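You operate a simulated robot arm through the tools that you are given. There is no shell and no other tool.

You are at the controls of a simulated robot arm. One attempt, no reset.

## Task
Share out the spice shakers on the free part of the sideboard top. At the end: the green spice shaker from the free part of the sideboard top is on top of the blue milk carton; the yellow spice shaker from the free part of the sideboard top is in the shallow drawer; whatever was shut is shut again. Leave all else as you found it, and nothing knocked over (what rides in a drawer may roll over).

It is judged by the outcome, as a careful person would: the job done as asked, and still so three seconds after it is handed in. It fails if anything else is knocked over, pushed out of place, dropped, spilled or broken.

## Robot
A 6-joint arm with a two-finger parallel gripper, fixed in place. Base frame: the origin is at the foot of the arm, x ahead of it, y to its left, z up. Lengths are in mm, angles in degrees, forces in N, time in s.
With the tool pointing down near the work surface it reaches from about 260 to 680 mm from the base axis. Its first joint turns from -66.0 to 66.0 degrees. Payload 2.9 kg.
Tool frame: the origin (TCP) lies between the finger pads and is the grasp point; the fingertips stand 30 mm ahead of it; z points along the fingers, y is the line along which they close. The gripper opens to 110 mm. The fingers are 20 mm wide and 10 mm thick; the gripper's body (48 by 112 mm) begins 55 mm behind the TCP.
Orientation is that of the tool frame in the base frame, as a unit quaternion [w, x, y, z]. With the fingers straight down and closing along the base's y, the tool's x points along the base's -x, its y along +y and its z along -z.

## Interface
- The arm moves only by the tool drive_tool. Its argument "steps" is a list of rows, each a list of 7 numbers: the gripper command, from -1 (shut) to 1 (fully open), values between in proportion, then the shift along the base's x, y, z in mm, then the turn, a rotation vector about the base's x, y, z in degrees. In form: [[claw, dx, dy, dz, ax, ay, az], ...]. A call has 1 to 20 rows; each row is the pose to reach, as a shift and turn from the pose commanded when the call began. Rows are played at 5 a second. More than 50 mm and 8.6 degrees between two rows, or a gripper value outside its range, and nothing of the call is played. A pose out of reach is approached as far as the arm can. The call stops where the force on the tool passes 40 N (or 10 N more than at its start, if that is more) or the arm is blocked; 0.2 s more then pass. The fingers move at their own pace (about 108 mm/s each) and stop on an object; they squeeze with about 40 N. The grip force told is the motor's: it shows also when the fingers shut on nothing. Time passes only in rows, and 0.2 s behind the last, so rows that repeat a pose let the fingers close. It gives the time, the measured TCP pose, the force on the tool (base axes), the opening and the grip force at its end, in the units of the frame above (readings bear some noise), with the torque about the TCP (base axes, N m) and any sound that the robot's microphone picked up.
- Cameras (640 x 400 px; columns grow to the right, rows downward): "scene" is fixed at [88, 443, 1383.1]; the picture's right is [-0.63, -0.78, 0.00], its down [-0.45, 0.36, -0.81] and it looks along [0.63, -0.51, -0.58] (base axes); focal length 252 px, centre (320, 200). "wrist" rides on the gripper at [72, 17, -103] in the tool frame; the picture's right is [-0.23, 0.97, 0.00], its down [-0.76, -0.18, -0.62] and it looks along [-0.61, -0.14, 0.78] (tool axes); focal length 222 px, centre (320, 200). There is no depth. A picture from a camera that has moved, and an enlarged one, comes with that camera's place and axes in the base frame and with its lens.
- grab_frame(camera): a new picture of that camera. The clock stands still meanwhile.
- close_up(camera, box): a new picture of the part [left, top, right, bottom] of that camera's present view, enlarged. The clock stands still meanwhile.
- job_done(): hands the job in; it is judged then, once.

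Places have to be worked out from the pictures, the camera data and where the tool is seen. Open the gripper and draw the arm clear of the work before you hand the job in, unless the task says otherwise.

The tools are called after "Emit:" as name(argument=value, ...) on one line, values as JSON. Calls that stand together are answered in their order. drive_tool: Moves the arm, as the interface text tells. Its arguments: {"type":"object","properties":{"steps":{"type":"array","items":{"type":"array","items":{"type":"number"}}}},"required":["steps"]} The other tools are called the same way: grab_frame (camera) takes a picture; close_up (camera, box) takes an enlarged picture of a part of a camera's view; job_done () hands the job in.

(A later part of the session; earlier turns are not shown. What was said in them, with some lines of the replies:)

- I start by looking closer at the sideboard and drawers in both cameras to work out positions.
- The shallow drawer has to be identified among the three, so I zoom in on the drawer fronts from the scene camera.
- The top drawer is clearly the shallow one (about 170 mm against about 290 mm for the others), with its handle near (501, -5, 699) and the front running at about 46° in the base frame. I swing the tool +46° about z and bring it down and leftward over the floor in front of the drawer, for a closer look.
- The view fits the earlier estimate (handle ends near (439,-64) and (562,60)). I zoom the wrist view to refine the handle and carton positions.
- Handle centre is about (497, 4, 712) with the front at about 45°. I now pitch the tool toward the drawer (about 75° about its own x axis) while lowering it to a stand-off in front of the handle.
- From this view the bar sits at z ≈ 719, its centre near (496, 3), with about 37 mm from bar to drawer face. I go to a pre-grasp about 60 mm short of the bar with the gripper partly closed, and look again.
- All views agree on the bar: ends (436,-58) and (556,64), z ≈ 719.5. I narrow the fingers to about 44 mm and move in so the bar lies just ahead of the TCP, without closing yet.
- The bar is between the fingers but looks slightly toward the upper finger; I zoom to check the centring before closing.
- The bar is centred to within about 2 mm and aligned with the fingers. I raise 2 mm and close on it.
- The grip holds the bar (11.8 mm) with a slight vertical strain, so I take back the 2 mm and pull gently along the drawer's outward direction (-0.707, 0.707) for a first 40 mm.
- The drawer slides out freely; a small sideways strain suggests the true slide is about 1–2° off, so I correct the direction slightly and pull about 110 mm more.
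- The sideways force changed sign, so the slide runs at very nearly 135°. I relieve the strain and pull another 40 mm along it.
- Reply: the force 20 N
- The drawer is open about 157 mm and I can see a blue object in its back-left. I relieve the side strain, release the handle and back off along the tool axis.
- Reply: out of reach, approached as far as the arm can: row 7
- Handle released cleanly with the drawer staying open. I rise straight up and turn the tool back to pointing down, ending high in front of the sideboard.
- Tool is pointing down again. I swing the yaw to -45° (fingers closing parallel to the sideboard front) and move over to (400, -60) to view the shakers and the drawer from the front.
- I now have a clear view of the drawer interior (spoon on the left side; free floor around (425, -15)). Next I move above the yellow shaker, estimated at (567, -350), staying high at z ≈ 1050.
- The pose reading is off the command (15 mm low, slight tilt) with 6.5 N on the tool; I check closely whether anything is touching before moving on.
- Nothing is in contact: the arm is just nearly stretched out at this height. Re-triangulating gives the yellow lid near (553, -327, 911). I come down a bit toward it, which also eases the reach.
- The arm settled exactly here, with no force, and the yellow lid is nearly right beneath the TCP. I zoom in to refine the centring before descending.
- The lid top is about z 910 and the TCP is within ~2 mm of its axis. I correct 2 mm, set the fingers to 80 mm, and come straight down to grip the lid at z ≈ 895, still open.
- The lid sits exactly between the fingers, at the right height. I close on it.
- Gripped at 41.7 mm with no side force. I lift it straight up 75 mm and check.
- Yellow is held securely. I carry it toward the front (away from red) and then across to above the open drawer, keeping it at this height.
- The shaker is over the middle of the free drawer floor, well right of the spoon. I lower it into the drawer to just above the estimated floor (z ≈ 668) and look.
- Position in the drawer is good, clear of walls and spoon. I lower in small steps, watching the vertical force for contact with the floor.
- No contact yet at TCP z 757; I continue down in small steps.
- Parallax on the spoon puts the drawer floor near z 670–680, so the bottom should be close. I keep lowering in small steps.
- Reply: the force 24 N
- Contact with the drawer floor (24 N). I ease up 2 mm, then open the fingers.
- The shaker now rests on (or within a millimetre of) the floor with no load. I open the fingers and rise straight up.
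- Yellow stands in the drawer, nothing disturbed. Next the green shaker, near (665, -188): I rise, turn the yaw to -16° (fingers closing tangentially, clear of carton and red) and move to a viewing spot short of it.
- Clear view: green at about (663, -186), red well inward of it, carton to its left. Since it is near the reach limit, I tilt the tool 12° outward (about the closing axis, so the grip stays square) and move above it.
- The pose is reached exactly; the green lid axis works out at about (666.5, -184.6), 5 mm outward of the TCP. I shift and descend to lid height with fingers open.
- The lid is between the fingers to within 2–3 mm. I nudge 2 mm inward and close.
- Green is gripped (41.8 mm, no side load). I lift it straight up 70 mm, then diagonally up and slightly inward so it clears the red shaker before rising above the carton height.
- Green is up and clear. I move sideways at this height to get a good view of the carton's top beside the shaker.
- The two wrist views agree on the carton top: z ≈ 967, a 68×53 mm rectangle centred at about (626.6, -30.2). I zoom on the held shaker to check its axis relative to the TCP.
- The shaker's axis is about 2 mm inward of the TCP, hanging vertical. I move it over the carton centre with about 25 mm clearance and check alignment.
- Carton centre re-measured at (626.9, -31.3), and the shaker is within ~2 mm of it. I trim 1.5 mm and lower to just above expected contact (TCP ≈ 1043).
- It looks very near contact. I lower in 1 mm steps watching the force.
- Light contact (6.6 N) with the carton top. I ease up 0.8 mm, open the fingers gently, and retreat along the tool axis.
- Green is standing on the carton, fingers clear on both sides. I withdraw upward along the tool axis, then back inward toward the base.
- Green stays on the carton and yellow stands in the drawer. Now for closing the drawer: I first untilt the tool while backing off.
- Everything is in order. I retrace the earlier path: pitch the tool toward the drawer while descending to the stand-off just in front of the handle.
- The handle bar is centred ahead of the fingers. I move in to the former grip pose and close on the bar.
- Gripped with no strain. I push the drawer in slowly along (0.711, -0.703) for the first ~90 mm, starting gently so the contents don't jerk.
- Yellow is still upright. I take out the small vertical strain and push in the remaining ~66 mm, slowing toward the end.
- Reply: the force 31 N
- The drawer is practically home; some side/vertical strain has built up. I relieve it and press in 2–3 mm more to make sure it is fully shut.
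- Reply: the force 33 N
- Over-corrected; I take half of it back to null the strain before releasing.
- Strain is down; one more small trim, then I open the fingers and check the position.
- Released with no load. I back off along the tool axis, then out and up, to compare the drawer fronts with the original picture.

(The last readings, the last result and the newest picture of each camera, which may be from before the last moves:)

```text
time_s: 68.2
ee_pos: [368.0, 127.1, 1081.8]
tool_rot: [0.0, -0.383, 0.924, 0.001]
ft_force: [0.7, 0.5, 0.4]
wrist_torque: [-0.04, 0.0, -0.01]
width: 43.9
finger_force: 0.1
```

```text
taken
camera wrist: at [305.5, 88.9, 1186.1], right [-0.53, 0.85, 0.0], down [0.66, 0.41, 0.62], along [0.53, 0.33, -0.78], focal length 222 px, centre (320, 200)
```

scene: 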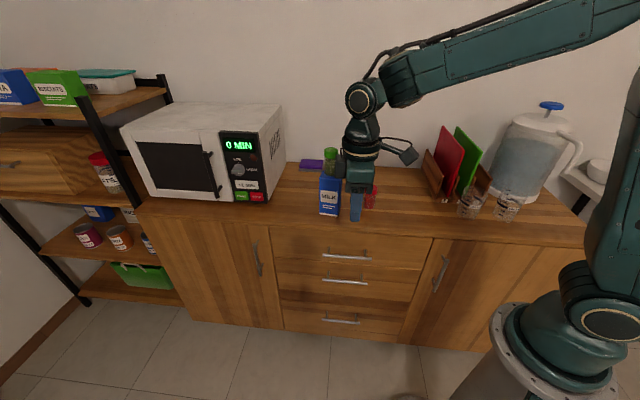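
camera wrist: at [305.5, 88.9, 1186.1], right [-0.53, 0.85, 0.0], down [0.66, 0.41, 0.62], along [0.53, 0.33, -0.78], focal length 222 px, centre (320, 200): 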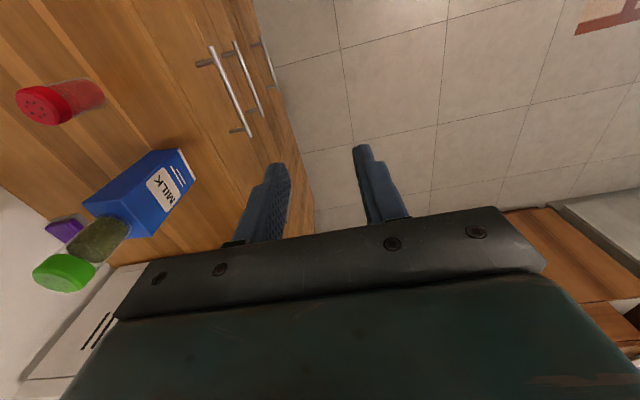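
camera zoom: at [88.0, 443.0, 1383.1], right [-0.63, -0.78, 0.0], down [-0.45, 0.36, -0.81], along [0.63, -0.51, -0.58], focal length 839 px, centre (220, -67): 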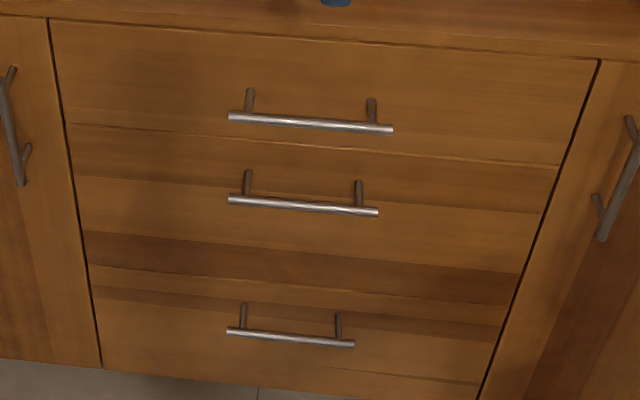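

The drawer front is pixel-identical to the starting picture, so it is fully shut. I open the gripper fully and draw the arm back up to its starting pose, then verify everything.

Emit:
drive_tool(steps=[[0.3, 0, 0, 30, 0, 0, 0], [1, 3, -10, 65, 0, 0, -7.5], [1, 8, -28, 95, 0, 0, -15], [1, 13, -48, 120, 0, 0, -22.5], [1, 18, -68, 140, 0, 0, -30], [1, 24, -90, 155, 0, 0, -37.5], [1, 30, -112, 165, 0, 0, -45], [1, 33, -124, 168, 0, 0, -45], [1, 33, -124, 168, 0, 0, -45]])

Emit:
grab_frame(camera="scene")

Emit:
close_up(camera="scene", box=[300, 145, 420, 235])

Emit:
close_up(camera="scene", box=[260, 140, 460, 265])

Emit:
close_up(camera="wrist", box=[150, 50, 450, 237])

```text
time_s: 70.2
ee_pos: [404.1, 1.2, 1248.8]
tool_rot: [0.0, 0.001, 1.0, 0.0]
ft_force: [0.4, 0.4, -0.1]
wrist_torque: [-0.02, -0.02, 0.0]
width: 109.9
finger_force: 0.0
```

```text
taken
```

scene: 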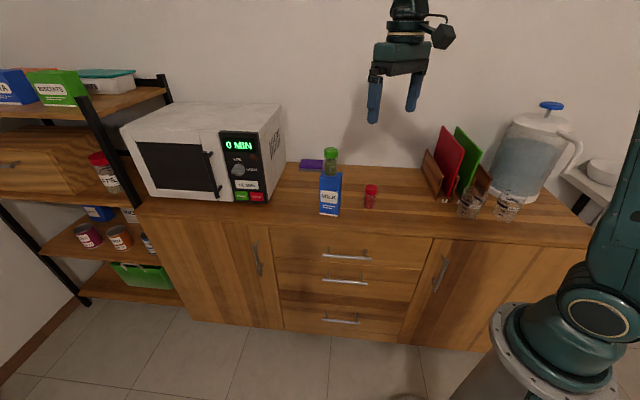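

```text
4.44 times, centred on (360, 190) of scene
camera zoom: at [88.0, 443.0, 1383.1], right [-0.63, -0.78, 0.0], down [-0.45, 0.36, -0.81], along [0.63, -0.51, -0.58], focal length 1119 px, centre (142, 244)
```

zoom: 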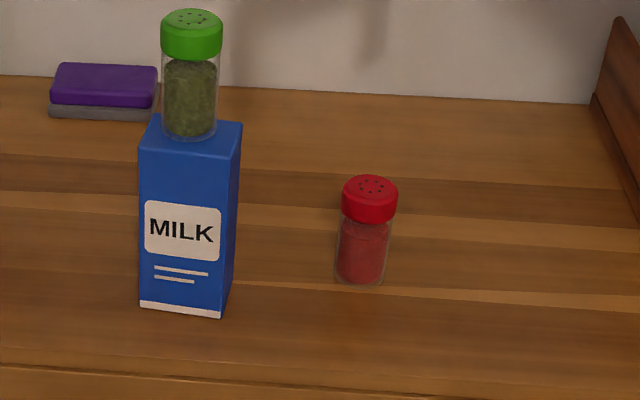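

```text
3.20 times, centred on (360, 202) of scene
camera zoom: at [88.0, 443.0, 1383.1], right [-0.63, -0.78, 0.0], down [-0.45, 0.36, -0.81], along [0.63, -0.51, -0.58], focal length 806 px, centre (192, 192)
```

zoom: 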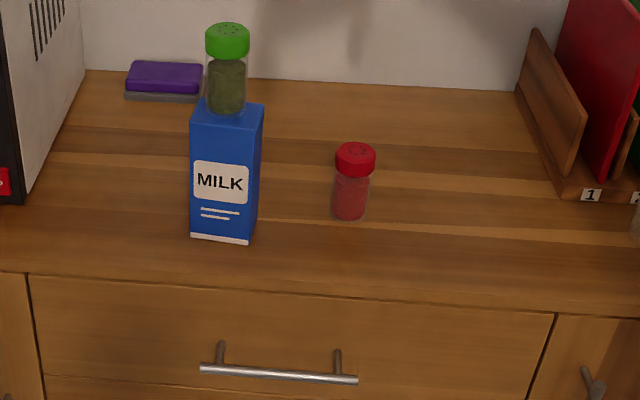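

```text
2.13 times, centred on (300, 144) of wrist
camera zoom: at [330.9, 20.9, 1352.9], right [0.23, 0.97, 0.0], down [0.76, -0.18, 0.62], along [0.61, -0.14, -0.78], focal length 474 px, centre (363, 320)
```

zoom: 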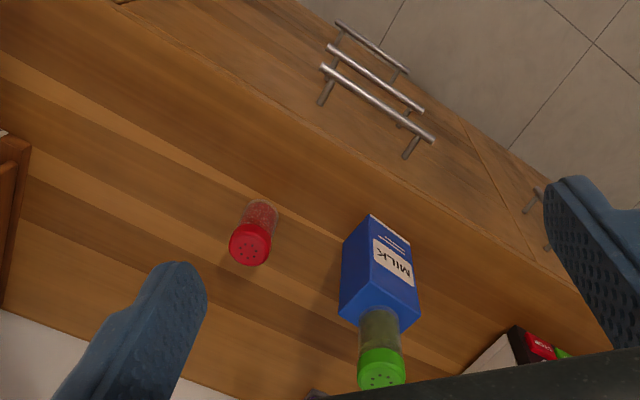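

Everything checks out against the first pictures. Green stands on the unmoved carton, yellow is in the shut shallow drawer, and red, boards, sponge and drawers are as they were. The gripper is open and the arm is clear, so I hand the job in.

Emit:
job_done()

```text
The job is handed in.
```

The green spice shaker is now on top of the blue milk carton, and the yellow one is in the shallow drawer, which I took to be the top one. That drawer is shut again.

- **Green shaker:** it is standing upright near the centre of the carton top. The carton itself did not move.
- **Yellow shaker:** I set it upright on a clear part of the drawer floor, away from the wooden spoon and the blue object already in there. It was still standing when last visible, partway through closing, but I can't see inside now.
- **Drawer:** the front looks the same as in the first pictures, so it is fully closed.
- **Everything else:** in the last pictures the red shaker, cutting boards, sponge and other drawers look the same as at the start, and nothing is knocked over.

The gripper is open and the arm is back at about its starting pose, clear of the work. The job is handed in, but no verdict came back.
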